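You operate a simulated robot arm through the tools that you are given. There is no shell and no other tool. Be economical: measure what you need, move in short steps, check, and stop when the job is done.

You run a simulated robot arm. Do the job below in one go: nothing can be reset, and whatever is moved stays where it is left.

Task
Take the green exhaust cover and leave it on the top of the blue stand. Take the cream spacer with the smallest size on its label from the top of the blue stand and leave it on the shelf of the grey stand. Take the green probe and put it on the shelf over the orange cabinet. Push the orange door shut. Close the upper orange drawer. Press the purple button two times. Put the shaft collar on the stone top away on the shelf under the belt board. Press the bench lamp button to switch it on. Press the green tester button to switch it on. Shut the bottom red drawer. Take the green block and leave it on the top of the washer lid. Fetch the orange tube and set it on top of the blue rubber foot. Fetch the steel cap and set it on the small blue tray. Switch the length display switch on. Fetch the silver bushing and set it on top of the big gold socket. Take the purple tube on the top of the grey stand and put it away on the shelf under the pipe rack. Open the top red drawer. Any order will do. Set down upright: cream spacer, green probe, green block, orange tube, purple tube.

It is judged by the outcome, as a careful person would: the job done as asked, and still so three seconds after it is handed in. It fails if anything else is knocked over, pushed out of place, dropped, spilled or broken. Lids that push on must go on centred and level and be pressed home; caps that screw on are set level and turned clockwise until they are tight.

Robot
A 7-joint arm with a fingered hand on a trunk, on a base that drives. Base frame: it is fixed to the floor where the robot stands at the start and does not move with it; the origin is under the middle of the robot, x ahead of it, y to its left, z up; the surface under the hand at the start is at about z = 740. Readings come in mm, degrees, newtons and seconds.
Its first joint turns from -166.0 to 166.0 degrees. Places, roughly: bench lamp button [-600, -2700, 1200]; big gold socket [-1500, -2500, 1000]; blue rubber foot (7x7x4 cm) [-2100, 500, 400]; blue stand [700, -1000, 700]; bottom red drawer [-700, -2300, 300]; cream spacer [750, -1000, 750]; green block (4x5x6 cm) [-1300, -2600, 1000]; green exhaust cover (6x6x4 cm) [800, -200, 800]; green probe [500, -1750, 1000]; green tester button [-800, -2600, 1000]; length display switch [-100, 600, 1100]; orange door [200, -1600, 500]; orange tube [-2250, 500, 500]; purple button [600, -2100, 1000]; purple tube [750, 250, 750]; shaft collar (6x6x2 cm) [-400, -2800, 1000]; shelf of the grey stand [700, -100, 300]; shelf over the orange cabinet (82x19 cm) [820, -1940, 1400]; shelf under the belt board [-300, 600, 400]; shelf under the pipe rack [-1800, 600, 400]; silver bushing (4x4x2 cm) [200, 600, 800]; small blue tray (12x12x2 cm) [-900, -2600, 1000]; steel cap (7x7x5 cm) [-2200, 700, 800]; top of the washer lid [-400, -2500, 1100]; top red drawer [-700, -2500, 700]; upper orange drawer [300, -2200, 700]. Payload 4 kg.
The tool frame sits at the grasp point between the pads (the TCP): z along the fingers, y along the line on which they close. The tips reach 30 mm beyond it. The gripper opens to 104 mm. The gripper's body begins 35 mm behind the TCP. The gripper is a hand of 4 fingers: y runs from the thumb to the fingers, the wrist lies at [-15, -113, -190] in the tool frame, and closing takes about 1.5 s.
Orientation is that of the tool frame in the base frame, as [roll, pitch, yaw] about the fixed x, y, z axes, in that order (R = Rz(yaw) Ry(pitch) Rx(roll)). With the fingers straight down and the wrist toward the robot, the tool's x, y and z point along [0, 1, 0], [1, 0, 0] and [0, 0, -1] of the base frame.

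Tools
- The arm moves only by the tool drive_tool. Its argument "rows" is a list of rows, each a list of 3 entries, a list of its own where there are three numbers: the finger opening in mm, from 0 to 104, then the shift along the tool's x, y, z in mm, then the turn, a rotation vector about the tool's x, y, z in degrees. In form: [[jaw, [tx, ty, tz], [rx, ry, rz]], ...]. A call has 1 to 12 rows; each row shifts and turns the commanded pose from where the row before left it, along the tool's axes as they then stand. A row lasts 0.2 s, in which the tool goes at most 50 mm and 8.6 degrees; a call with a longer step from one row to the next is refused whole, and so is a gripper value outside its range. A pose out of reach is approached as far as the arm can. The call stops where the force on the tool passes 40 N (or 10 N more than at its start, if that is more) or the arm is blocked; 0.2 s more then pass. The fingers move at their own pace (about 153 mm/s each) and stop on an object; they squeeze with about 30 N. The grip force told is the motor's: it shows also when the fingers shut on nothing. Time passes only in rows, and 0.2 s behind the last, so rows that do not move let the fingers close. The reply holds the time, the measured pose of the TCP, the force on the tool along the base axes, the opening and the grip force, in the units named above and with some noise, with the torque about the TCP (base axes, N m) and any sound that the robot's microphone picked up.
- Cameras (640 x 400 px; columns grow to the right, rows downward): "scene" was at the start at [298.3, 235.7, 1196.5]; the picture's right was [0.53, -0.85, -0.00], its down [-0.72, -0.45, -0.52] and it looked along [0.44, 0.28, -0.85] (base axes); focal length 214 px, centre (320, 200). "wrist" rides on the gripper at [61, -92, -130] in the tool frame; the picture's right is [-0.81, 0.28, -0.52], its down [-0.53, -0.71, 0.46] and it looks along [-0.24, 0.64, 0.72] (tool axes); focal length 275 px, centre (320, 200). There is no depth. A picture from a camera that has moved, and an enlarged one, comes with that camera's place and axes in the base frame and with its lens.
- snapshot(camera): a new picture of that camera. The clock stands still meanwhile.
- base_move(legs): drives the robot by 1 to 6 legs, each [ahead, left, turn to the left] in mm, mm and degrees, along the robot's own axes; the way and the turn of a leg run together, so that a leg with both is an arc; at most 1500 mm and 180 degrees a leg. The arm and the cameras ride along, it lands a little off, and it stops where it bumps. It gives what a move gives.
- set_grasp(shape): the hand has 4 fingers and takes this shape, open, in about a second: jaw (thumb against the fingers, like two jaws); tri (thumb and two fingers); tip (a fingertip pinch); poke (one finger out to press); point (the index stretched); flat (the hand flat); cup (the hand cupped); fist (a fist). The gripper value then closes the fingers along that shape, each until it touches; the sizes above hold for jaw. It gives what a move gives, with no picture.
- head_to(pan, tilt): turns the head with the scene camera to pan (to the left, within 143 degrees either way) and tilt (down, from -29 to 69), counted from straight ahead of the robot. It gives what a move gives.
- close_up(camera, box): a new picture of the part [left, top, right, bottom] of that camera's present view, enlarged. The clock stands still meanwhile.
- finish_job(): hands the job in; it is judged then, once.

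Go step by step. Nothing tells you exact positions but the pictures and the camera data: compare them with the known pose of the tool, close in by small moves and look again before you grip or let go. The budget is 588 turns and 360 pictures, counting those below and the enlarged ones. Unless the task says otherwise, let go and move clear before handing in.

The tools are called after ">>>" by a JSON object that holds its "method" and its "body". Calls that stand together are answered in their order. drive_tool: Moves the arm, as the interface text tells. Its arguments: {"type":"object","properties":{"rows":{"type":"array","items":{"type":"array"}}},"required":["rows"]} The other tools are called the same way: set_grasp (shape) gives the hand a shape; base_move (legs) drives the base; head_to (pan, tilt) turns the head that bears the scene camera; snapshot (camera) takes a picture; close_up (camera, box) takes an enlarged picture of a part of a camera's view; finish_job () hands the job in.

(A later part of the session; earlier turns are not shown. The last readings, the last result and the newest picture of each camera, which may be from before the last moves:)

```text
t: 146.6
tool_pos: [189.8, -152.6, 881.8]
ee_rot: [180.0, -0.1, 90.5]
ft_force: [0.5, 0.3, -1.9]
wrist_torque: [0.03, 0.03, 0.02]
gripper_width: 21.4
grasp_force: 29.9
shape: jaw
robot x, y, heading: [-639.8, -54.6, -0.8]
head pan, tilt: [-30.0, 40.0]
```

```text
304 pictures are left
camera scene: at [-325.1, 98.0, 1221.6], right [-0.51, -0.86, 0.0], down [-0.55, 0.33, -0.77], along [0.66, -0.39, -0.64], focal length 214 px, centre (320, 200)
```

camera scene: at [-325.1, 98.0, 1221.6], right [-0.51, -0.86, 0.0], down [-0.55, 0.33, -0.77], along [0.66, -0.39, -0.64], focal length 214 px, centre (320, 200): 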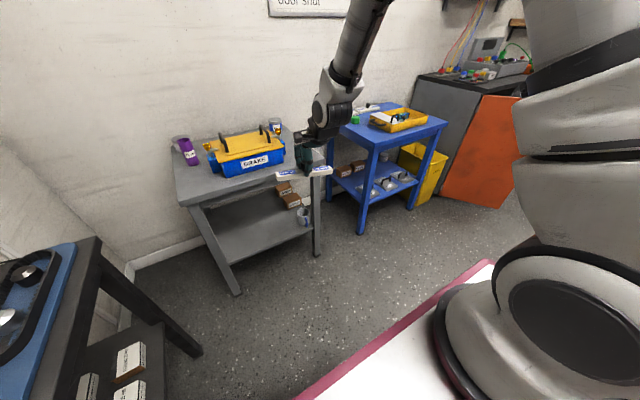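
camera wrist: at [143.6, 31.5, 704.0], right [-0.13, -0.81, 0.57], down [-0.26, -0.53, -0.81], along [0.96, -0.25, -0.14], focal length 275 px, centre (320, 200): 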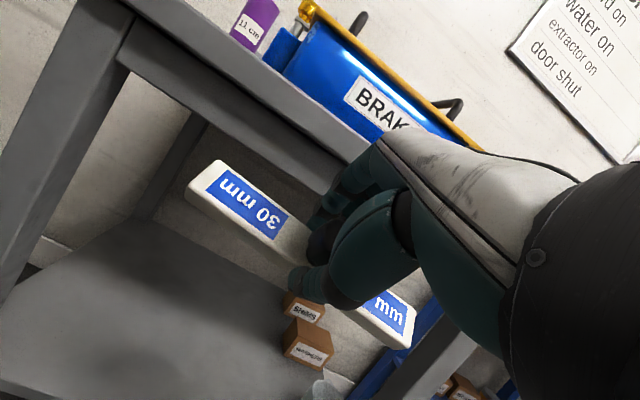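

The arm is in front in the good branch. Lowering now to shelf level.

>>> {"method": "drive_tool", "body": {"rows": [[10, [8, -3, 46], [0, 0, 0]], [10, [8, -3, 46], [0, 0, 0]], [10, [8, -3, 46], [0, 0, 0]], [10, [8, -3, 46], [0, 0, 0]], [10, [8, -3, 46], [0, 0, 0]], [10, [8, -3, 46], [0, 0, 0]], [10, [8, -3, 46], [0, 0, 0]], [10, [8, -3, 46], [0, 0, 0]], [10, [8, -3, 46], [0, 0, 0]], [10, [8, -3, 46], [0, 0, 0]]]}}

>>> {"method": "snapshot", "body": {"camera": "scene"}}

>>> {"method": "snapshot", "body": {"camera": "wrist"}}

```text
t: 148.8
tool_pos: [158.4, -73.9, 420.7]
ee_rot: [-180.0, 0.0, 90.5]
ft_force: [0.4, -0.6, -1.5]
wrist_torque: [0.0, -0.02, -0.01]
gripper_width: 21.3
grasp_force: 29.8
shape: jaw
robot x, y, heading: [-640.3, -54.5, -0.7]
head pan, tilt: [-30.0, 40.0]
```

```text
303 pictures are left
camera scene: at [-325.1, 98.0, 1221.6], right [-0.51, -0.86, 0.0], down [-0.55, 0.33, -0.77], along [0.66, -0.39, -0.64], focal length 214 px, centre (320, 200)
```

scene: 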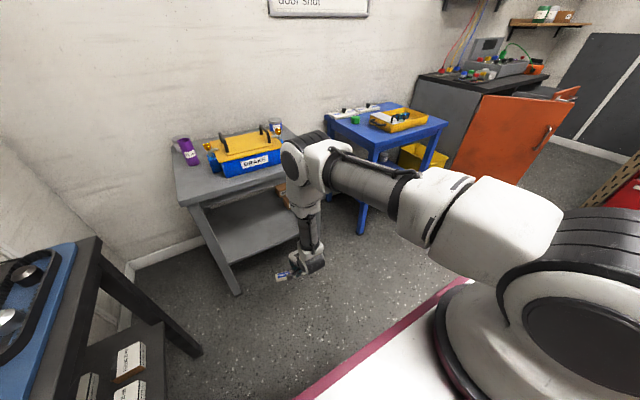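

```text
302 pictures are left
camera wrist: at [66.9, -12.2, 550.6], right [0.28, -0.81, 0.52], down [-0.71, -0.54, -0.46], along [0.65, -0.24, -0.72], focal length 275 px, centre (320, 200)
```

wrist: 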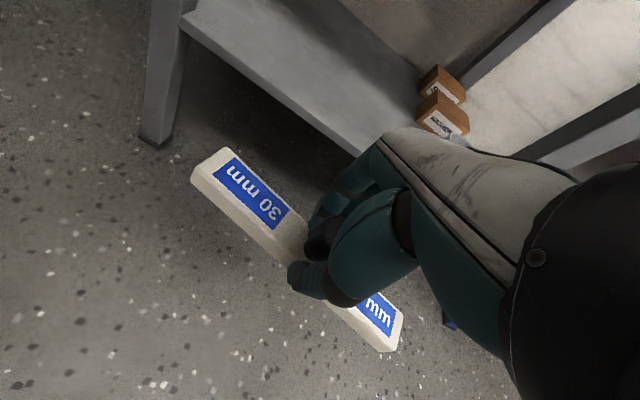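

The shelf is at z≈298 with its front edge at x≈437. I'll extend the arm outward so the forearm leans back, keeping clear of the stand top, then check.

>>> {"method": "drive_tool", "body": {"rows": [[10, [8, 38, 0], [0, 0, 0]], [10, [8, 38, 0], [0, 0, 0]], [10, [8, 38, 0], [0, 0, 0]], [10, [8, 36, 0], [0, 0, 0]]]}}

>>> {"method": "snapshot", "body": {"camera": "scene"}}

```text
t: 149.8
tool_pos: [310.0, -40.0, 420.2]
ee_rot: [179.9, 0.0, 90.4]
ft_force: [0.1, 0.6, -1.1]
wrist_torque: [-0.01, -0.01, 0.0]
gripper_width: 21.4
grasp_force: 29.9
shape: jaw
robot x, y, heading: [-642.1, -55.2, -0.4]
head pan, tilt: [-30.0, 40.0]
```

```text
301 pictures are left
camera scene: at [-325.0, 98.0, 1221.6], right [-0.51, -0.86, 0.0], down [-0.55, 0.33, -0.77], along [0.66, -0.39, -0.64], focal length 214 px, centre (320, 200)
```

scene: 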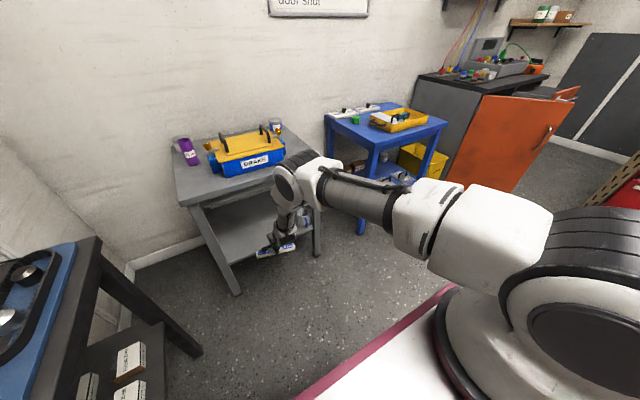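

The forearm leans back well. Driving forward 195 mm to bring the spacer over the shelf.

>>> {"method": "base_move", "body": {"legs": [[195, 0, 0.5]]}}

>>> {"method": "snapshot", "body": {"camera": "scene"}}

>>> {"method": "snapshot", "body": {"camera": "wrist"}}

```text
t: 151.4
tool_pos: [505.7, -35.6, 420.0]
ee_rot: [179.9, -0.1, 90.7]
ft_force: [-0.6, -0.1, -2.1]
wrist_torque: [0.01, 0.0, -0.02]
gripper_width: 21.7
grasp_force: 29.7
shape: jaw
robot x, y, heading: [-443.1, -56.3, -0.3]
head pan, tilt: [-30.0, 40.0]
```

```text
300 pictures are left
camera scene: at [-130.4, 98.6, 1221.6], right [-0.5, -0.86, 0.0], down [-0.56, 0.32, -0.77], along [0.66, -0.39, -0.64], focal length 214 px, centre (320, 200)
```

scene: 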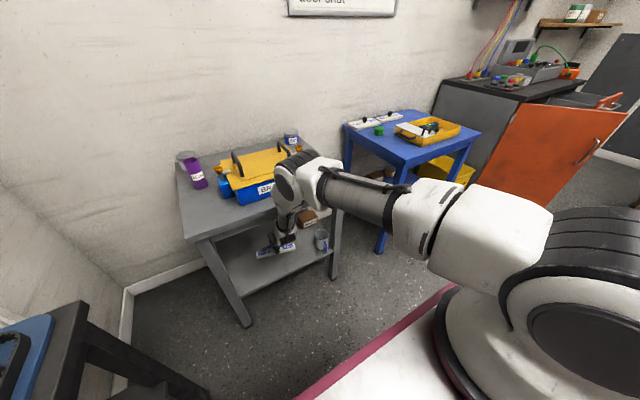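

```text
299 pictures are left
camera wrist: at [412.6, 24.8, 550.9], right [0.29, -0.81, 0.52], down [-0.71, -0.54, -0.46], along [0.65, -0.24, -0.72], focal length 275 px, centre (320, 200)
```

wrist: 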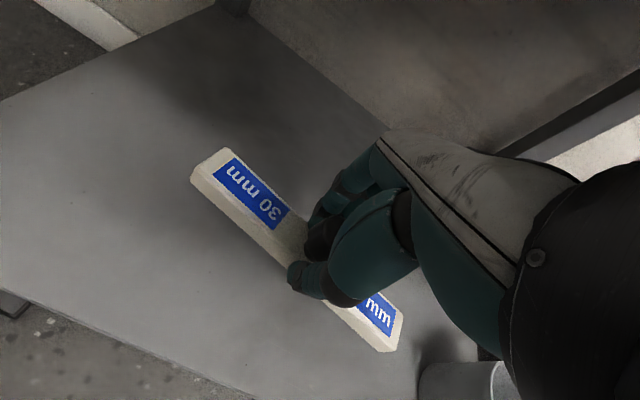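

Over the free shelf. Lowering gently until contact.

>>> {"method": "drive_tool", "body": {"rows": [[10, [0, 0, 40], [0, 0, 0]], [10, [0, 0, 30], [0, 0, 0]], [10, [0, 0, 5], [0, 0, 0]], [10, [0, 0, 3], [0, 0, 0]]]}}

>>> {"method": "snapshot", "body": {"camera": "wrist"}}

```text
t: 152.4
tool_pos: [505.3, -36.6, 341.8]
ee_rot: [180.0, -0.1, 90.7]
ft_force: [-0.1, 0.3, 0.8]
wrist_torque: [-0.17, 0.02, 0.08]
gripper_width: 21.3
grasp_force: 30.5
shape: jaw
robot x, y, heading: [-446.6, -57.4, -0.3]
head pan, tilt: [-30.0, 40.0]
```

```text
298 pictures are left
camera wrist: at [413.1, 24.9, 472.9], right [0.29, -0.81, 0.52], down [-0.71, -0.54, -0.46], along [0.65, -0.24, -0.72], focal length 275 px, centre (320, 200)
```

wrist: 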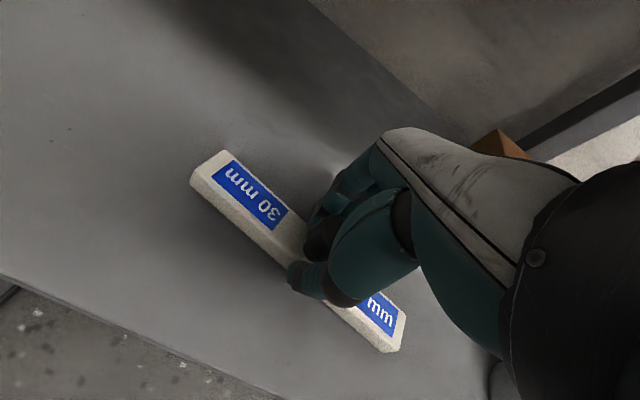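

>>> {"method": "drive_tool", "body": {"rows": [[10, [0, 0, 2], [0, 0, 0]], [10, [0, 0, 2], [0, 0, 0]]]}}

```text
t: 153.0
tool_pos: [506.2, -35.3, 339.1]
ee_rot: [-180.0, 0.0, 90.7]
ft_force: [0.9, 0.7, 5.7]
wrist_torque: [-0.3, -0.04, 0.02]
gripper_width: 21.0
grasp_force: 30.0
shape: jaw
robot x, y, heading: [-447.1, -55.7, -0.1]
head pan, tilt: [-30.0, 40.0]
```

>>> {"method": "drive_tool", "body": {"rows": [[10, [0, 0, 2], [0, 0, 0]], [10, [0, 0, 1], [0, 0, 0]], [25, [0, 0, 0], [0, 0, 0]], [40, [0, 0, 0], [0, 0, 0]], [60, [0, 0, 0], [0, 0, 0]], [70, [0, 0, 0], [0, 0, 0]], [70, [0, 0, 0], [0, 0, 0]], [70, [0, 0, -20], [0, 0, 0]], [70, [0, 0, -40], [0, 0, 0]]]}}

>>> {"method": "snapshot", "body": {"camera": "wrist"}}

```text
t: 155.0
tool_pos: [504.1, -36.4, 396.6]
ee_rot: [-180.0, 0.0, 90.7]
ft_force: [0.4, -0.8, 0.8]
wrist_torque: [0.01, -0.03, 0.01]
gripper_width: 69.6
grasp_force: 0.0
shape: jaw
robot x, y, heading: [-446.5, -58.8, -0.2]
head pan, tilt: [-30.0, 40.0]
```

```text
297 pictures are left
camera wrist: at [412.4, 24.7, 526.0], right [0.29, -0.81, 0.52], down [-0.71, -0.54, -0.45], along [0.65, -0.24, -0.72], focal length 275 px, centre (320, 200)
```

wrist: 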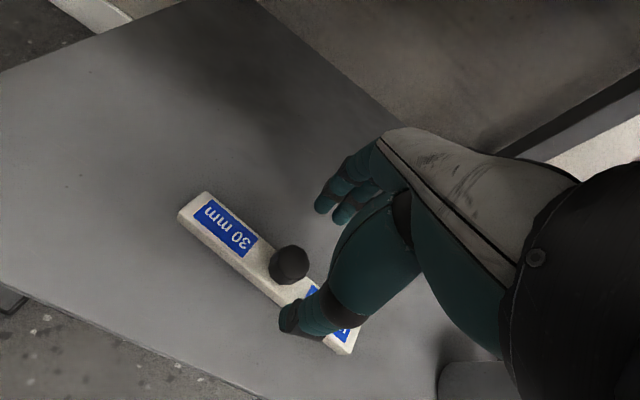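

The spacer stands upright on the shelf. I'll back out, raise the arm, and go for the purple tube.

>>> {"method": "drive_tool", "body": {"rows": [[70, [0, 0, -30], [0, 0, 0]]]}}

>>> {"method": "base_move", "body": {"legs": [[-260, 0, 0]]}}

>>> {"method": "drive_tool", "body": {"rows": [[104, [0, -10, -45], [0, 0, 0]], [104, [0, -10, -45], [0, 0, 0]], [104, [0, -10, -45], [0, 0, 0]], [104, [0, -10, -45], [0, 0, 0]], [104, [0, -10, -45], [0, 0, 0]], [104, [0, -10, -45], [0, 0, 0]], [104, [0, -10, -45], [0, 0, 0]], [104, [0, -10, -45], [0, 0, 0]], [104, [0, -10, -45], [0, 0, 0]], [104, [0, -10, -45], [0, 0, 0]], [104, [0, -10, -45], [0, 0, 0]], [104, [0, -10, -45], [0, 0, 0]]]}}

>>> {"method": "base_move", "body": {"legs": [[450, 180, 0]]}}

>>> {"method": "head_to", "body": {"pan": 0, "tilt": 40}}

>>> {"method": "snapshot", "body": {"camera": "scene"}}

```text
t: 155.4
tool_pos: [504.4, -36.2, 425.4]
ee_rot: [-179.9, 0.0, 90.7]
ft_force: [-1.1, -0.1, -0.5]
wrist_torque: [-0.02, -0.01, 0.01]
gripper_width: 69.9
grasp_force: 0.1
shape: jaw
robot x, y, heading: [-444.5, -59.8, -0.4]
head pan, tilt: [-30.0, 40.0]
```

```text
t: 157.2
tool_pos: [243.6, -34.2, 426.5]
ee_rot: [179.9, 0.0, 90.8]
ft_force: [0.0, -0.5, 0.6]
wrist_torque: [0.02, 0.02, 0.02]
gripper_width: 69.6
grasp_force: 0.0
shape: jaw
robot x, y, heading: [-703.2, -53.7, -0.2]
head pan, tilt: [-30.0, 40.0]
```

```text
t: 159.8
tool_pos: [124.4, -36.6, 965.6]
ee_rot: [180.0, 0.0, 90.7]
ft_force: [-0.3, 0.1, -1.0]
wrist_torque: [0.0, 0.02, 0.03]
gripper_width: 103.6
grasp_force: 0.0
shape: jaw
robot x, y, heading: [-707.3, -57.0, 0.0]
head pan, tilt: [-30.0, 40.0]
```

```text
t: 162.7
tool_pos: [572.8, 148.6, 965.9]
ee_rot: [-180.0, 0.0, 90.9]
ft_force: [0.0, -0.1, 0.5]
wrist_torque: [0.02, -0.03, -0.03]
gripper_width: 104.1
grasp_force: 0.1
shape: jaw
robot x, y, heading: [-254.7, 120.5, 0.0]
head pan, tilt: [-30.0, 40.0]
```

```text
t: 163.7
tool_pos: [572.8, 147.2, 965.0]
ee_rot: [180.0, 0.1, 91.0]
ft_force: [0.0, 0.2, -0.4]
wrist_torque: [0.01, -0.01, 0.01]
gripper_width: 104.0
grasp_force: 0.1
shape: jaw
robot x, y, heading: [-256.3, 124.0, -0.1]
head pan, tilt: [0.0, 40.0]
```

```text
296 pictures are left
camera scene: at [67.6, 323.6, 1221.6], right [0.0, -1.0, 0.0], down [-0.64, 0.0, -0.77], along [0.77, 0.0, -0.64], focal length 214 px, centre (320, 200)
```

scene: 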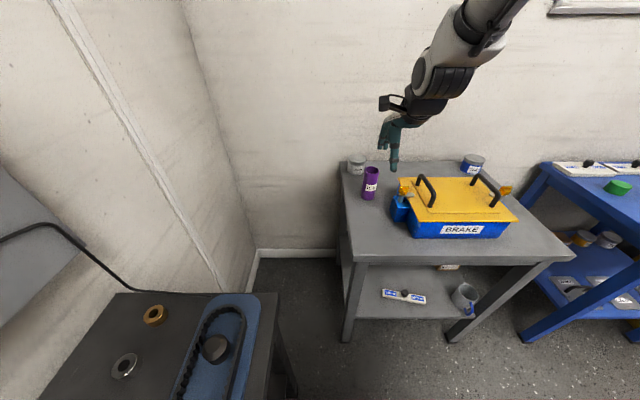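

The tube is at about (675,152), with its top at z≈841. Moving above it.

>>> {"method": "drive_tool", "body": {"rows": [[104, [2, 35, 0], [0, 0, 0]], [104, [2, 35, 0], [0, 0, 0]], [104, [2, 32, 0], [0, 0, 1]], [104, [0, 0, 40], [0, 0, 0]], [104, [0, 0, 40], [0, 0, 0]]]}}

>>> {"method": "close_up", "body": {"camera": "scene", "box": [290, 90, 450, 190]}}

>>> {"method": "snapshot", "body": {"camera": "wrist"}}

```text
t: 164.9
tool_pos: [674.2, 155.7, 886.4]
ee_rot: [-180.0, -0.1, 90.0]
ft_force: [0.7, 0.2, -0.7]
wrist_torque: [-0.03, -0.04, -0.01]
gripper_width: 103.8
grasp_force: 0.2
shape: jaw
robot x, y, heading: [-256.9, 125.0, 0.2]
head pan, tilt: [0.0, 40.0]
```

```text
4.00 times, centred on (370, 140) of scene
camera zoom: at [67.4, 323.6, 1221.6], right [0.0, -1.0, 0.0], down [-0.64, 0.0, -0.77], along [0.77, 0.0, -0.64], focal length 858 px, centre (120, 440)
```

zoom: 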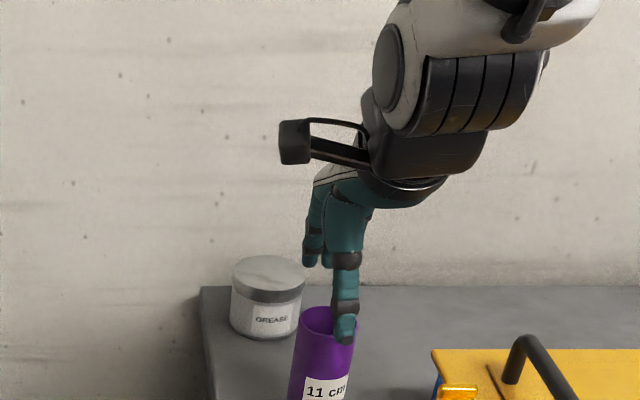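

```text
294 pictures are left
camera wrist: at [582.9, 217.7, 1016.7], right [0.28, -0.81, 0.52], down [-0.71, -0.53, -0.46], along [0.65, -0.24, -0.72], focal length 275 px, centre (320, 200)
```

wrist: 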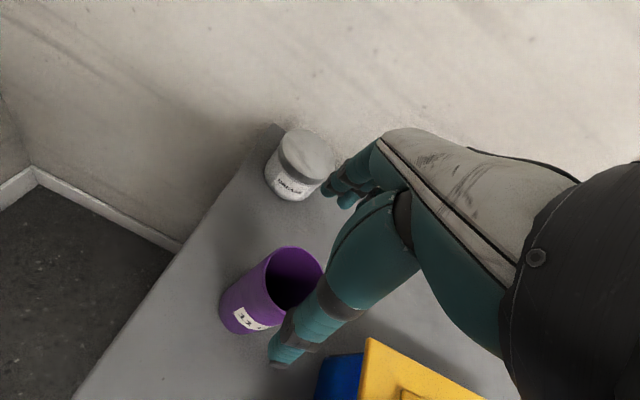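

The tube's top centre is at about (661,159,850). Adjusting and descending around it.

>>> {"method": "drive_tool", "body": {"rows": [[92, [3, -13, 0], [0, 0, 0]], [92, [0, 0, 20], [0, 0, 0]]]}}

>>> {"method": "snapshot", "body": {"camera": "wrist"}}

>>> {"method": "close_up", "body": {"camera": "scene", "box": [310, 120, 430, 195]}}

```text
t: 165.5
tool_pos: [661.3, 159.1, 866.4]
ee_rot: [180.0, 0.0, 90.1]
ft_force: [0.8, 0.2, 1.0]
wrist_torque: [0.01, 0.04, 0.0]
gripper_width: 92.2
grasp_force: 0.1
shape: jaw
robot x, y, heading: [-253.8, 123.9, 0.2]
head pan, tilt: [0.0, 40.0]
```

```text
293 pictures are left
camera wrist: at [570.2, 220.8, 996.0], right [0.28, -0.81, 0.52], down [-0.71, -0.53, -0.46], along [0.64, -0.24, -0.72], focal length 275 px, centre (320, 200)
```

wrist: 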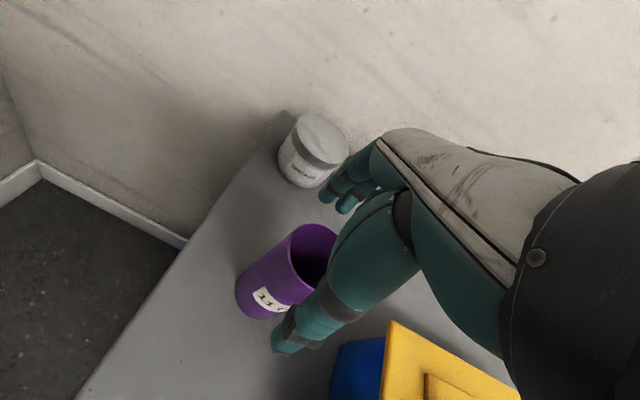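

```text
5.33 times, centred on (370, 158) of scene
camera zoom: at [67.6, 323.6, 1221.6], right [0.0, -1.0, 0.0], down [-0.64, 0.0, -0.77], along [0.77, 0.0, -0.64], focal length 1144 px, centre (53, 427)
```

zoom: 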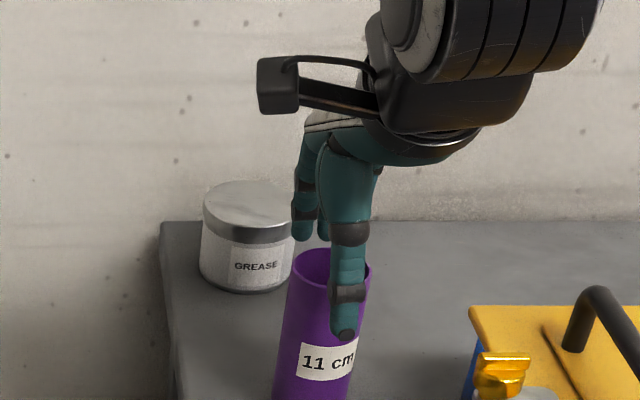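

>>> {"method": "drive_tool", "body": {"rows": [[92, [0, 0, 25], [0, 0, 0]], [92, [0, 0, 25], [0, 0, 0]], [92, [0, 0, 0], [0, 0, 0]]]}}

>>> {"method": "snapshot", "body": {"camera": "wrist"}}

```text
t: 166.3
tool_pos: [661.6, 159.1, 816.9]
ee_rot: [179.9, 0.0, 90.0]
ft_force: [-0.4, -0.3, 0.7]
wrist_torque: [0.01, -0.03, 0.03]
gripper_width: 92.1
grasp_force: 0.0
shape: jaw
robot x, y, heading: [-257.4, 127.0, 0.2]
head pan, tilt: [0.0, 40.0]
```

```text
291 pictures are left
camera wrist: at [569.8, 221.3, 945.7], right [0.28, -0.81, 0.52], down [-0.71, -0.53, -0.46], along [0.64, -0.24, -0.72], focal length 275 px, centre (320, 200)
```

wrist: 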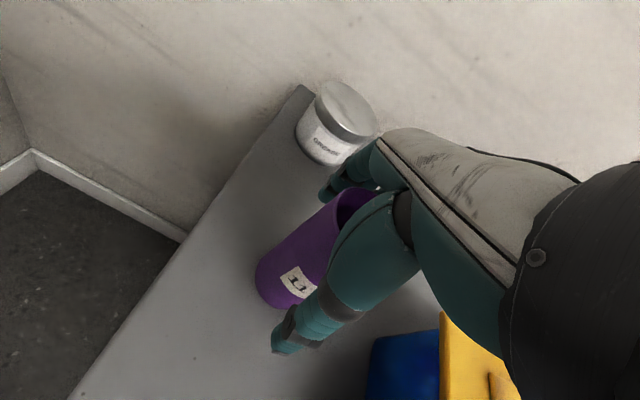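

Tube is between the thumb and fingers; closing.

>>> {"method": "drive_tool", "body": {"rows": [[30, [0, 0, 0], [0, 0, 0]], [30, [0, 0, 0], [0, 0, 0]], [30, [0, 0, 0], [0, 0, 0]], [30, [0, 0, 0], [0, 0, 0]], [30, [0, 0, 0], [0, 0, 0]], [30, [0, 0, 0], [0, 0, 0]], [30, [0, 0, 0], [0, 0, 0]], [30, [0, 0, -15], [0, 0, 0]], [30, [0, 0, -45], [0, 0, 0]], [30, [0, 0, -45], [0, 0, 0]]]}}

>>> {"method": "snapshot", "body": {"camera": "scene"}}

>>> {"method": "snapshot", "body": {"camera": "wrist"}}

```text
t: 168.5
tool_pos: [661.3, 158.5, 919.9]
ee_rot: [-180.0, 0.0, 89.9]
ft_force: [0.4, 0.5, -3.5]
wrist_torque: [0.03, -0.03, -0.01]
gripper_width: 39.5
grasp_force: 30.1
shape: jaw
robot x, y, heading: [-259.4, 120.9, 0.1]
head pan, tilt: [0.0, 40.0]
```

```text
290 pictures are left
camera scene: at [68.0, 323.7, 1221.5], right [0.0, -1.0, 0.0], down [-0.64, 0.0, -0.77], along [0.77, 0.0, -0.64], focal length 214 px, centre (320, 200)
```

scene: 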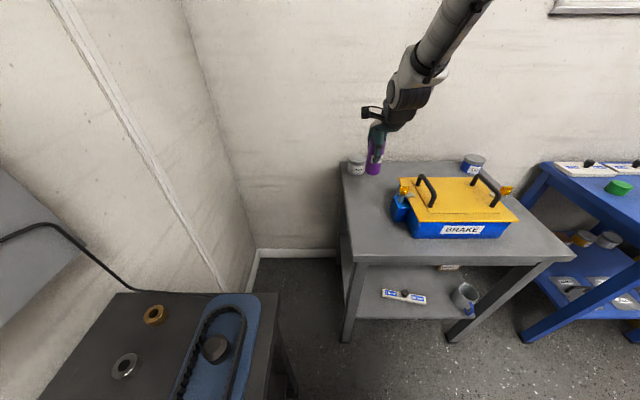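

```text
289 pictures are left
camera wrist: at [570.2, 220.8, 1050.0], right [0.28, -0.81, 0.52], down [-0.71, -0.53, -0.46], along [0.64, -0.24, -0.72], focal length 275 px, centre (320, 200)
```

wrist: 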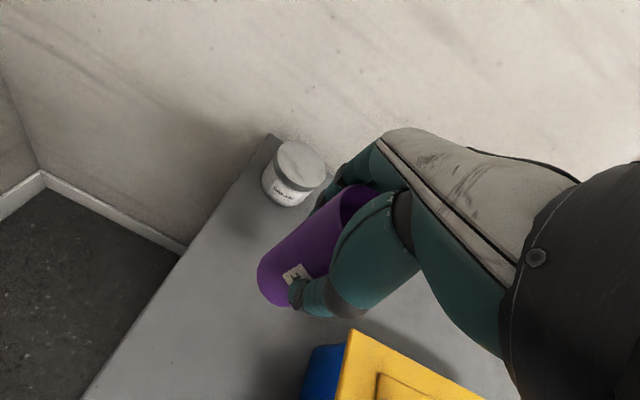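

The tube is held. I'll drive to face the pipe rack, backing away, turning left 90° and sliding left.

>>> {"method": "base_move", "body": {"legs": [[-500, 0, 0], [-200, -820, 0], [0, 0, 90], [0, 850, 0]]}}

>>> {"method": "head_to", "body": {"pan": 0, "tilt": 25}}

>>> {"method": "snapshot", "body": {"camera": "scene"}}

```text
t: 183.4
tool_pos: [-1838.8, 233.1, 920.5]
ee_rot: [180.0, 0.1, 179.6]
ft_force: [0.2, 0.1, -2.5]
wrist_torque: [0.01, 0.0, 0.01]
gripper_width: 38.9
grasp_force: 30.5
shape: jaw
robot x, y, heading: [-1814.1, -687.5, 89.7]
head pan, tilt: [0.0, 40.0]
```

```text
t: 184.2
tool_pos: [-1839.3, 233.3, 920.3]
ee_rot: [180.0, -0.1, 179.6]
ft_force: [-0.4, -0.9, -2.3]
wrist_torque: [0.01, 0.02, 0.01]
gripper_width: 39.1
grasp_force: 30.4
shape: jaw
robot x, y, heading: [-1813.9, -688.4, 89.4]
head pan, tilt: [0.0, 25.0]
```

```text
288 pictures are left
camera scene: at [-2009.1, -353.5, 1244.8], right [1.0, -0.01, 0.0], down [0.0, -0.42, -0.91], along [0.01, 0.91, -0.42], focal length 214 px, centre (320, 200)
```

scene: 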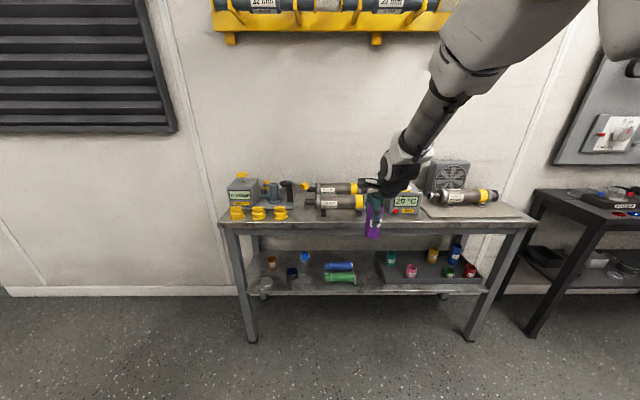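

>>> {"method": "close_up", "body": {"camera": "scene", "box": [220, 160, 540, 360]}}

>>> {"method": "close_up", "body": {"camera": "scene", "box": [230, 235, 390, 335]}}

```text
2.00 times, centred on (380, 260) of scene
camera zoom: at [-2009.1, -353.5, 1244.8], right [1.0, -0.01, 0.0], down [0.0, -0.42, -0.91], along [0.01, 0.91, -0.42], focal length 429 px, centre (200, 80)
```

zoom: 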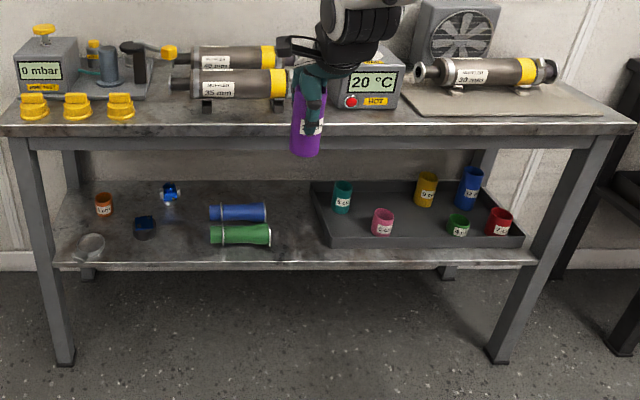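

```text
4.00 times, centred on (310, 285) of scene
camera zoom: at [-2009.1, -353.5, 1244.8], right [1.0, -0.01, 0.0], down [0.0, -0.42, -0.91], along [0.01, 0.91, -0.42], focal length 858 px, centre (360, -140)
```

zoom: 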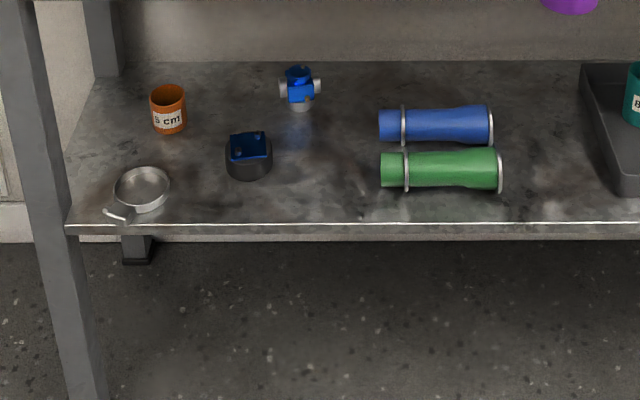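

I see the shelf layout: a free spot near the front at about (-1750,480) between the green hose and the dark tray. I'll lower the arm outside the bench and then drive in.

>>> {"method": "drive_tool", "body": {"rows": [[30, [0, 3, 46], [0, 0, 0]], [30, [0, 3, 46], [0, 0, 0]], [30, [0, 3, 46], [0, 0, 0]], [30, [0, 3, 46], [0, 0, 0]], [30, [0, 3, 46], [0, 0, 0]], [30, [0, 3, 46], [0, 0, 0]], [30, [0, 3, 46], [0, 0, 0]], [30, [0, 3, 46], [0, 0, 0]], [30, [0, 3, 40], [0, 0, 0]]]}}

>>> {"method": "base_move", "body": {"legs": [[0, -85, 0.5]]}}

>>> {"method": "head_to", "body": {"pan": -10, "tilt": 30}}

>>> {"method": "snapshot", "body": {"camera": "scene"}}

>>> {"method": "snapshot", "body": {"camera": "wrist"}}

```text
t: 186.2
tool_pos: [-1840.5, 259.6, 514.4]
ee_rot: [179.8, 0.0, 179.7]
ft_force: [-0.5, 0.1, -1.8]
wrist_torque: [-0.02, -0.05, -0.01]
gripper_width: 39.1
grasp_force: 29.9
shape: jaw
robot x, y, heading: [-1813.0, -683.4, 89.7]
head pan, tilt: [0.0, 25.0]
```

```text
t: 187.3
tool_pos: [-1762.3, 258.7, 512.3]
ee_rot: [180.0, -0.1, -179.9]
ft_force: [-0.8, 0.1, -1.8]
wrist_torque: [0.03, 0.05, 0.0]
gripper_width: 38.7
grasp_force: 30.0
shape: jaw
robot x, y, heading: [-1724.6, -685.1, 90.3]
head pan, tilt: [0.0, 25.0]
```

```text
t: 188.0
tool_pos: [-1762.9, 259.0, 512.5]
ee_rot: [180.0, 0.0, -180.0]
ft_force: [0.5, -0.1, -2.6]
wrist_torque: [0.01, 0.0, 0.01]
gripper_width: 38.6
grasp_force: 29.9
shape: jaw
robot x, y, heading: [-1727.3, -687.5, 90.2]
head pan, tilt: [-10.0, 30.0]
```

```text
285 pictures are left
camera scene: at [-1911.6, -358.3, 1236.9], right [0.99, -0.17, 0.0], down [-0.09, -0.49, -0.87], along [0.15, 0.85, -0.5], focal length 214 px, centre (320, 200)
```

scene: 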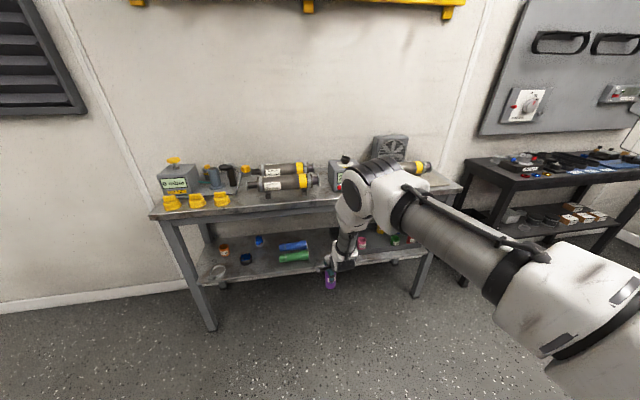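

```text
284 pictures are left
camera wrist: at [-1822.7, 168.1, 642.9], right [0.81, 0.28, 0.52], down [0.53, -0.71, -0.46], along [0.24, 0.64, -0.72], focal length 275 px, centre (320, 200)
```

wrist: 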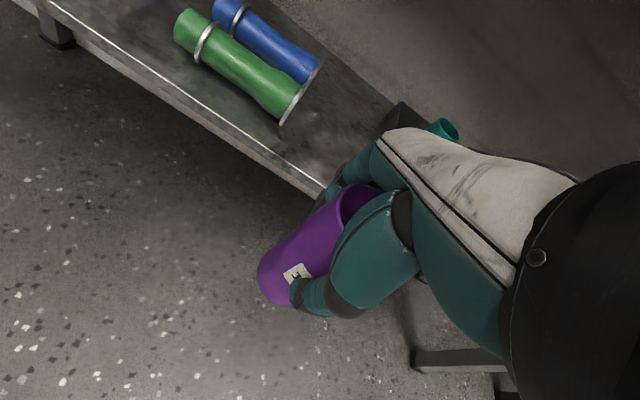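

Aligned. Driving forward 222 mm.

>>> {"method": "base_move", "body": {"legs": [[222, 0, 0]]}}

>>> {"method": "snapshot", "body": {"camera": "scene"}}

>>> {"method": "snapshot", "body": {"camera": "wrist"}}

```text
t: 189.7
tool_pos: [-1765.9, 480.4, 512.8]
ee_rot: [-180.0, 0.0, -179.7]
ft_force: [-0.3, -0.1, -1.9]
wrist_torque: [0.01, -0.01, 0.02]
gripper_width: 38.8
grasp_force: 30.2
shape: jaw
robot x, y, heading: [-1733.1, -469.9, 90.2]
head pan, tilt: [-10.0, 30.0]
```

```text
283 pictures are left
camera scene: at [-1913.4, -137.8, 1236.9], right [0.99, -0.17, 0.0], down [-0.08, -0.49, -0.87], along [0.15, 0.85, -0.5], focal length 214 px, centre (320, 200)
```

scene: 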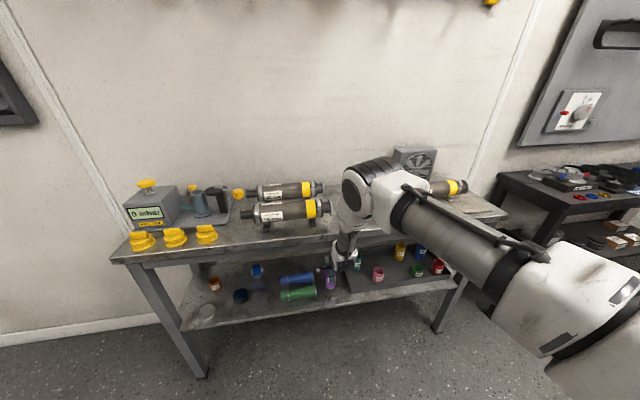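

```text
282 pictures are left
camera wrist: at [-1826.4, 389.0, 642.9], right [0.81, 0.28, 0.52], down [0.54, -0.71, -0.46], along [0.24, 0.65, -0.72], focal length 275 px, centre (320, 200)
```

wrist: 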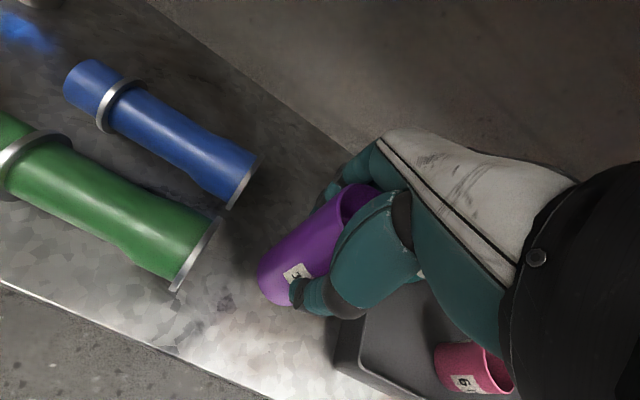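

>>> {"method": "drive_tool", "body": {"rows": [[30, [-14, 0, 20], [0, 0, 0]], [30, [0, 0, 35], [0, 0, 0]], [30, [0, 0, 5], [0, 0, 0]], [30, [0, 0, 3], [0, 0, 0]]]}}

>>> {"method": "snapshot", "body": {"camera": "wrist"}}

```text
t: 190.4
tool_pos: [-1755.4, 487.7, 462.6]
ee_rot: [179.2, -0.1, -179.6]
ft_force: [-0.8, -3.4, 19.0]
wrist_torque: [-0.08, 0.01, 0.01]
gripper_width: 41.8
grasp_force: 30.4
shape: jaw
robot x, y, heading: [-1726.7, -463.3, 90.6]
head pan, tilt: [-10.0, 30.0]
stopped in row 3: the force on the tool passed its limit at 44 N (the readings are from after the stop); the commanded pose is now the measured one
```

```text
281 pictures are left
camera wrist: at [-1815.0, 393.4, 591.5], right [0.81, 0.27, 0.52], down [0.54, -0.7, -0.47], along [0.24, 0.66, -0.72], focal length 275 px, centre (320, 200)
```

wrist: 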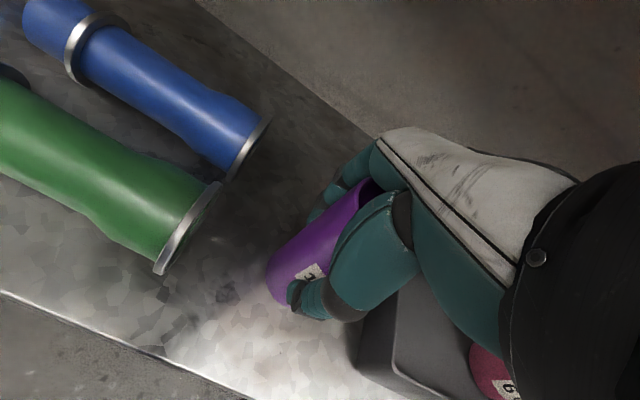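

Contact made (shelf z≈385). I'll release and check clearance before rising.

>>> {"method": "drive_tool", "body": {"rows": [[50, [0, 0, 0], [0, 0, 0]], [70, [0, 0, 0], [0, 0, 0]], [90, [0, 0, 0], [0, 0, 0]], [100, [0, 0, 0], [0, 0, 0]], [100, [0, 0, -20], [0, 0, 0]]]}}

>>> {"method": "snapshot", "body": {"camera": "wrist"}}

>>> {"method": "close_up", "body": {"camera": "scene", "box": [240, 140, 480, 290]}}

```text
t: 191.6
tool_pos: [-1754.4, 485.3, 479.5]
ee_rot: [179.4, 0.0, -179.7]
ft_force: [0.0, -0.1, -0.2]
wrist_torque: [-0.01, -0.03, -0.01]
gripper_width: 100.1
grasp_force: 0.1
shape: jaw
robot x, y, heading: [-1727.1, -469.6, 90.4]
head pan, tilt: [-10.0, 30.0]
```

```text
280 pictures are left
camera wrist: at [-1814.3, 392.0, 609.0], right [0.81, 0.27, 0.52], down [0.54, -0.71, -0.46], along [0.24, 0.65, -0.72], focal length 275 px, centre (320, 200)
```

wrist: 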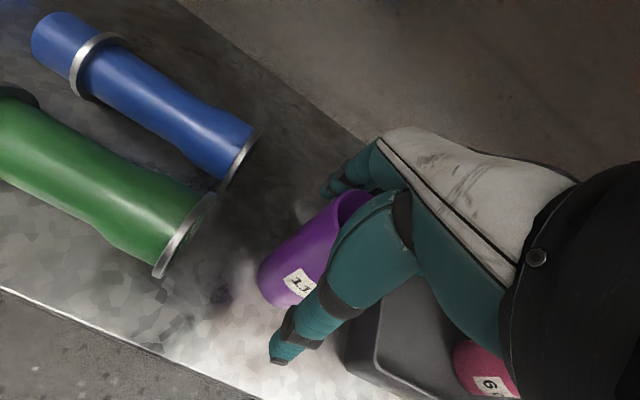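

```text
2.67 times, centred on (360, 215) of scene
camera zoom: at [-1913.5, -137.9, 1236.9], right [0.99, -0.17, 0.0], down [-0.08, -0.49, -0.87], along [0.15, 0.85, -0.5], focal length 572 px, centre (213, 160)
```

zoom: 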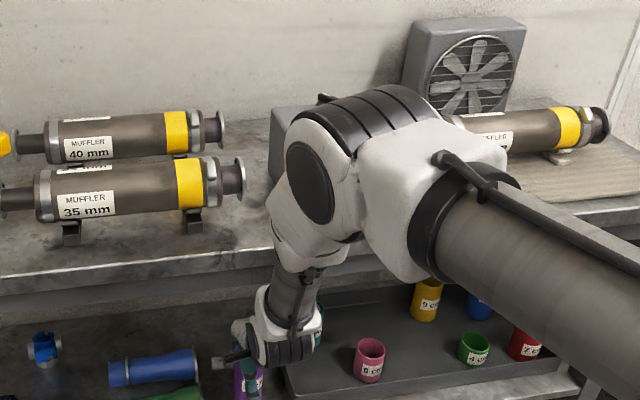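

>>> {"method": "drive_tool", "body": {"rows": [[104, [0, 0, -20], [0, 0, 0]], [104, [0, 0, -15], [0, 0, 0]], [104, [0, 0, -10], [0, 0, 0]], [104, [0, 0, -10], [0, 0, 0]]]}}

>>> {"method": "snapshot", "body": {"camera": "wrist"}}

```text
t: 192.6
tool_pos: [-1754.5, 472.8, 524.2]
ee_rot: [-179.5, 0.0, -179.6]
ft_force: [0.3, -0.1, 0.4]
wrist_torque: [0.03, 0.01, 0.03]
gripper_width: 103.8
grasp_force: 0.2
shape: jaw
robot x, y, heading: [-1728.1, -468.3, 90.3]
head pan, tilt: [-10.0, 30.0]
```

```text
278 pictures are left
camera wrist: at [-1814.1, 384.0, 655.4], right [0.81, 0.29, 0.52], down [0.54, -0.71, -0.45], along [0.24, 0.64, -0.73], focal length 275 px, centre (320, 200)
```

wrist: 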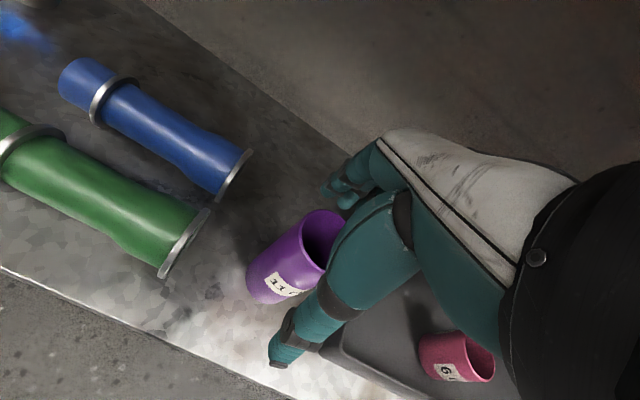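

The arm is brushing the bench apron, so I'll back the base a touch, then rise a little more before backing out.

>>> {"method": "base_move", "body": {"legs": [[-12, 0, 0]]}}

>>> {"method": "drive_tool", "body": {"rows": [[104, [0, 0, -8], [0, 0, 0]], [104, [0, 0, -6], [0, 0, 0]]]}}

>>> {"method": "snapshot", "body": {"camera": "wrist"}}

```text
t: 193.4
tool_pos: [-1752.3, 473.3, 535.1]
ee_rot: [179.3, -0.1, -179.8]
ft_force: [-0.6, -0.4, 0.0]
wrist_torque: [-0.03, 0.02, -0.02]
gripper_width: 103.7
grasp_force: 0.1
shape: jaw
robot x, y, heading: [-1730.8, -479.9, 90.4]
head pan, tilt: [-10.0, 30.0]
```

```text
t: 194.0
tool_pos: [-1752.1, 465.6, 541.0]
ee_rot: [-179.6, 0.1, -179.7]
ft_force: [-0.3, 0.0, -0.8]
wrist_torque: [-0.02, -0.01, 0.01]
gripper_width: 103.7
grasp_force: 0.0
shape: jaw
robot x, y, heading: [-1726.6, -477.5, 90.4]
head pan, tilt: [-10.0, 30.0]
```

```text
277 pictures are left
camera wrist: at [-1812.7, 375.1, 670.2], right [0.81, 0.28, 0.52], down [0.54, -0.71, -0.45], along [0.24, 0.64, -0.73], focal length 275 px, centre (320, 200)
```

wrist: 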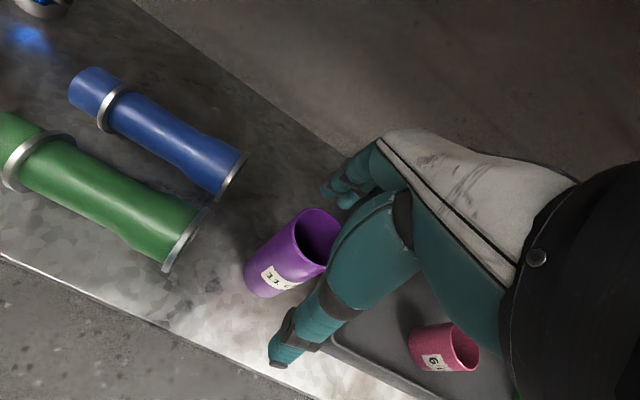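

>>> {"method": "base_move", "body": {"legs": [[-230, 0, 0]]}}

>>> {"method": "snapshot", "body": {"camera": "scene"}}

```text
t: 195.7
tool_pos: [-1749.2, 243.1, 548.8]
ee_rot: [179.3, 0.0, -179.9]
ft_force: [-0.7, -0.4, 0.2]
wrist_torque: [0.0, -0.01, -0.02]
gripper_width: 103.7
grasp_force: 0.1
shape: jaw
robot x, y, heading: [-1728.1, -708.6, 89.9]
head pan, tilt: [-10.0, 30.0]
```

```text
276 pictures are left
camera scene: at [-1911.5, -378.6, 1236.9], right [0.99, -0.17, 0.0], down [-0.09, -0.49, -0.87], along [0.15, 0.85, -0.5], focal length 214 px, centre (320, 200)
```

scene: 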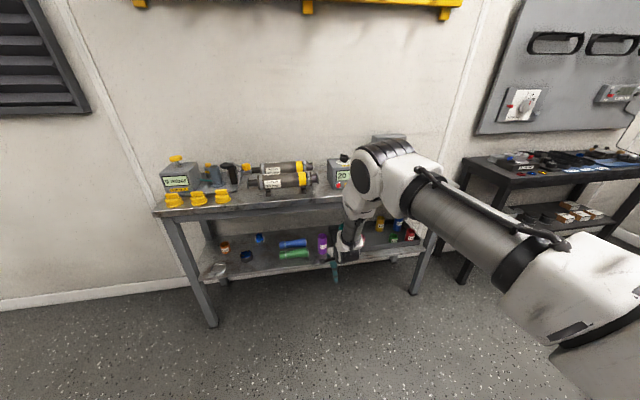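

The purple tube stands on the shelf. Next is the orange tube deep on the shelf: I'll reorient the hand so the fingers point forward and 30° down, closing sideways, yawed 30° left.

>>> {"method": "drive_tool", "body": {"rows": [[104, [0, 0, 0], [-7.5, 0, 0]], [104, [0, 0, 0], [-7.5, 0, 0]], [104, [0, 0, 0], [-7.5, 0, 0]], [104, [0, 0, 0], [-7.5, 0, 0]], [104, [0, 0, 0], [-7.5, 0, 0]], [104, [0, 0, 0], [-7.5, 0, 0]], [104, [0, 0, 0], [-7.5, 0, 0]], [104, [0, 0, 0], [-7.5, 0, 0]]]}}

>>> {"method": "drive_tool", "body": {"rows": [[104, [0, 0, 0], [0, 0, 8.2]], [104, [0, 0, 0], [0, 0, 8.2]], [104, [0, 0, 0], [0, 0, 8.2]], [104, [0, 0, 0], [0, 0, 8.2]], [104, [0, 0, 0], [0, 0, 8.2]], [104, [0, 0, 0], [0, 0, 8.2]], [104, [0, 0, 0], [0, 0, 8.2]], [104, [0, 0, 0], [0, 0, 8.2]], [104, [0, 0, 0], [0, 0, 8.2]], [104, [0, 0, 0], [0, 0, 8.2]], [104, [0, 0, 0], [0, 0, 8]]]}}

>>> {"method": "drive_tool", "body": {"rows": [[104, [0, 0, 0], [6.5, 0, -3.75]], [104, [0, 0, 0], [6.5, 0, -3.75]], [104, [0, 0, 0], [6.5, 0, -3.75]], [104, [0, 0, 0], [6.5, 0, -3.75]]]}}

>>> {"method": "base_move", "body": {"legs": [[0, 560, 0]]}}

>>> {"method": "snapshot", "body": {"camera": "scene"}}

>>> {"method": "snapshot", "body": {"camera": "wrist"}}

```text
t: 197.5
tool_pos: [-1749.4, 243.0, 548.3]
ee_rot: [119.3, -0.1, 180.0]
ft_force: [-0.3, 0.6, 0.2]
wrist_torque: [-0.03, 0.01, 0.02]
gripper_width: 103.9
grasp_force: 0.1
shape: jaw
robot x, y, heading: [-1730.3, -709.2, 90.0]
head pan, tilt: [-10.0, 30.0]
```

```text
t: 199.9
tool_pos: [-1749.1, 243.3, 548.3]
ee_rot: [-179.6, -60.6, 89.7]
ft_force: [0.0, 0.2, 0.5]
wrist_torque: [-0.03, 0.04, 0.01]
gripper_width: 103.6
grasp_force: 0.0
shape: jaw
robot x, y, heading: [-1725.0, -706.2, 90.3]
head pan, tilt: [-10.0, 30.0]
```

```text
t: 200.9
tool_pos: [-1748.3, 243.2, 549.3]
ee_rot: [179.7, -60.5, 120.5]
ft_force: [0.5, -1.1, -0.7]
wrist_torque: [-0.04, 0.0, -0.02]
gripper_width: 103.9
grasp_force: 0.2
shape: jaw
robot x, y, heading: [-1727.0, -705.1, 90.1]
head pan, tilt: [-10.0, 30.0]
```

```text
t: 204.1
tool_pos: [-2311.3, 241.3, 549.7]
ee_rot: [179.7, -60.6, 120.3]
ft_force: [-0.1, 0.1, -0.1]
wrist_torque: [0.02, 0.0, -0.03]
gripper_width: 103.9
grasp_force: 0.0
shape: jaw
robot x, y, heading: [-2288.7, -708.0, 90.0]
head pan, tilt: [-10.0, 30.0]
```

```text
275 pictures are left
camera scene: at [-2474.6, -379.0, 1236.9], right [0.98, -0.17, 0.0], down [-0.09, -0.49, -0.87], along [0.15, 0.85, -0.5], focal length 214 px, centre (320, 200)
```

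scene: 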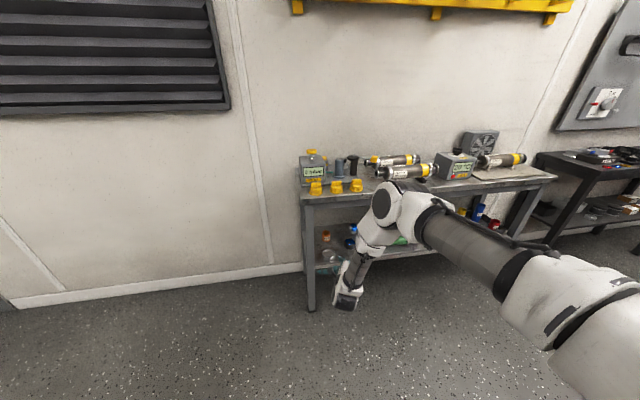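

```text
274 pictures are left
camera wrist: at [-2348.4, 125.5, 665.5], right [0.66, -0.6, -0.45], down [-0.68, -0.24, -0.69], along [0.3, 0.77, -0.57], focal length 275 px, centre (320, 200)
```

wrist: 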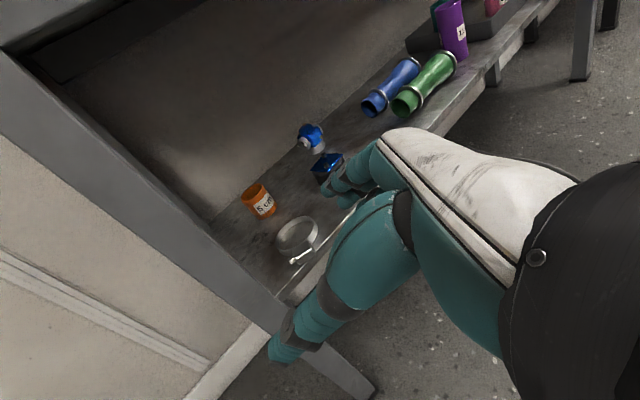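

>>> {"method": "close_up", "body": {"camera": "scene", "box": [290, 205, 450, 305]}}

>>> {"method": "close_up", "body": {"camera": "wrist", "box": [180, 100, 420, 250]}}

```text
4.00 times, centred on (370, 255) of scene
camera zoom: at [-2474.6, -379.0, 1236.9], right [0.98, -0.17, 0.0], down [-0.09, -0.49, -0.87], along [0.15, 0.85, -0.5], focal length 858 px, centre (120, -20)
```

zoom: 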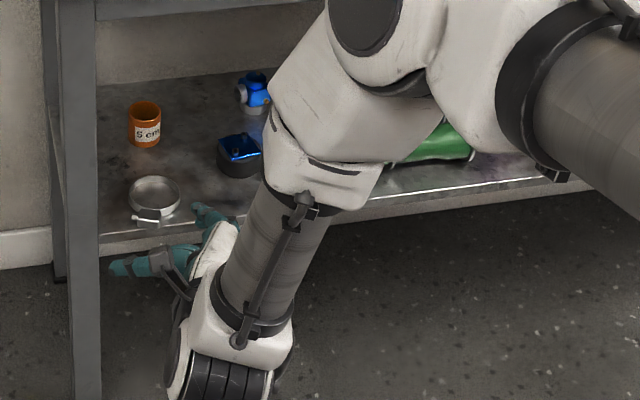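

```text
2.67 times, centred on (300, 175) of wrist
camera zoom: at [-2348.4, 125.5, 665.5], right [0.66, -0.6, -0.45], down [-0.68, -0.24, -0.69], along [0.3, 0.77, -0.57], focal length 734 px, centre (373, 267)
```

zoom: 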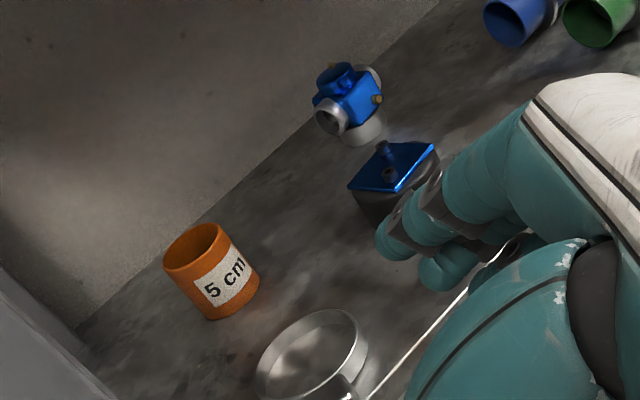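

The orange tube is at about (-2261,609) and the foot at (-2150,508). I'll extend slightly and drive in at z≈524, above the items, in two stages.

>>> {"method": "drive_tool", "body": {"rows": [[104, [2.2, 15, 28.8], [0, 0, 0]], [104, [2.2, 15, 28.8], [0, 0, 0]]]}}

>>> {"method": "base_move", "body": {"legs": [[190, -50, 0]]}}

>>> {"method": "snapshot", "body": {"camera": "scene"}}

>>> {"method": "snapshot", "body": {"camera": "wrist"}}

```text
t: 204.7
tool_pos: [-2310.1, 304.4, 524.7]
ee_rot: [179.7, -60.7, 120.3]
ft_force: [0.8, 0.1, -0.1]
wrist_torque: [-0.01, -0.01, 0.02]
gripper_width: 103.8
grasp_force: 0.0
shape: jaw
robot x, y, heading: [-2287.8, -706.7, 90.0]
head pan, tilt: [-10.0, 30.0]
```

```text
t: 206.3
tool_pos: [-2259.3, 492.4, 524.8]
ee_rot: [179.4, -60.6, 120.5]
ft_force: [-0.3, -0.6, -0.5]
wrist_torque: [0.02, 0.01, 0.02]
gripper_width: 103.9
grasp_force: 0.2
shape: jaw
robot x, y, heading: [-2239.2, -517.8, 90.2]
head pan, tilt: [-10.0, 30.0]
```

```text
271 pictures are left
camera scene: at [-2424.0, -189.7, 1236.9], right [0.98, -0.17, 0.0], down [-0.09, -0.49, -0.87], along [0.15, 0.85, -0.5], focal length 214 px, centre (320, 200)
```

scene: 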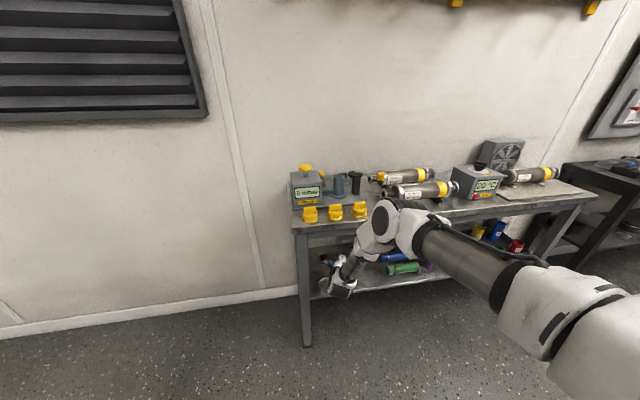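

```text
270 pictures are left
camera wrist: at [-2297.4, 375.1, 641.4], right [0.66, -0.6, -0.45], down [-0.68, -0.24, -0.69], along [0.3, 0.77, -0.57], focal length 275 px, centre (320, 200)
```

wrist: 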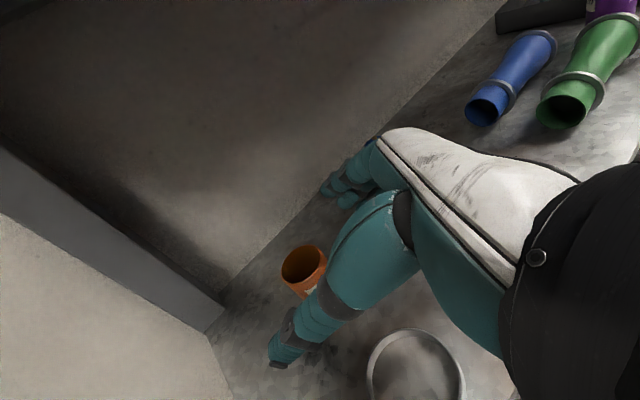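

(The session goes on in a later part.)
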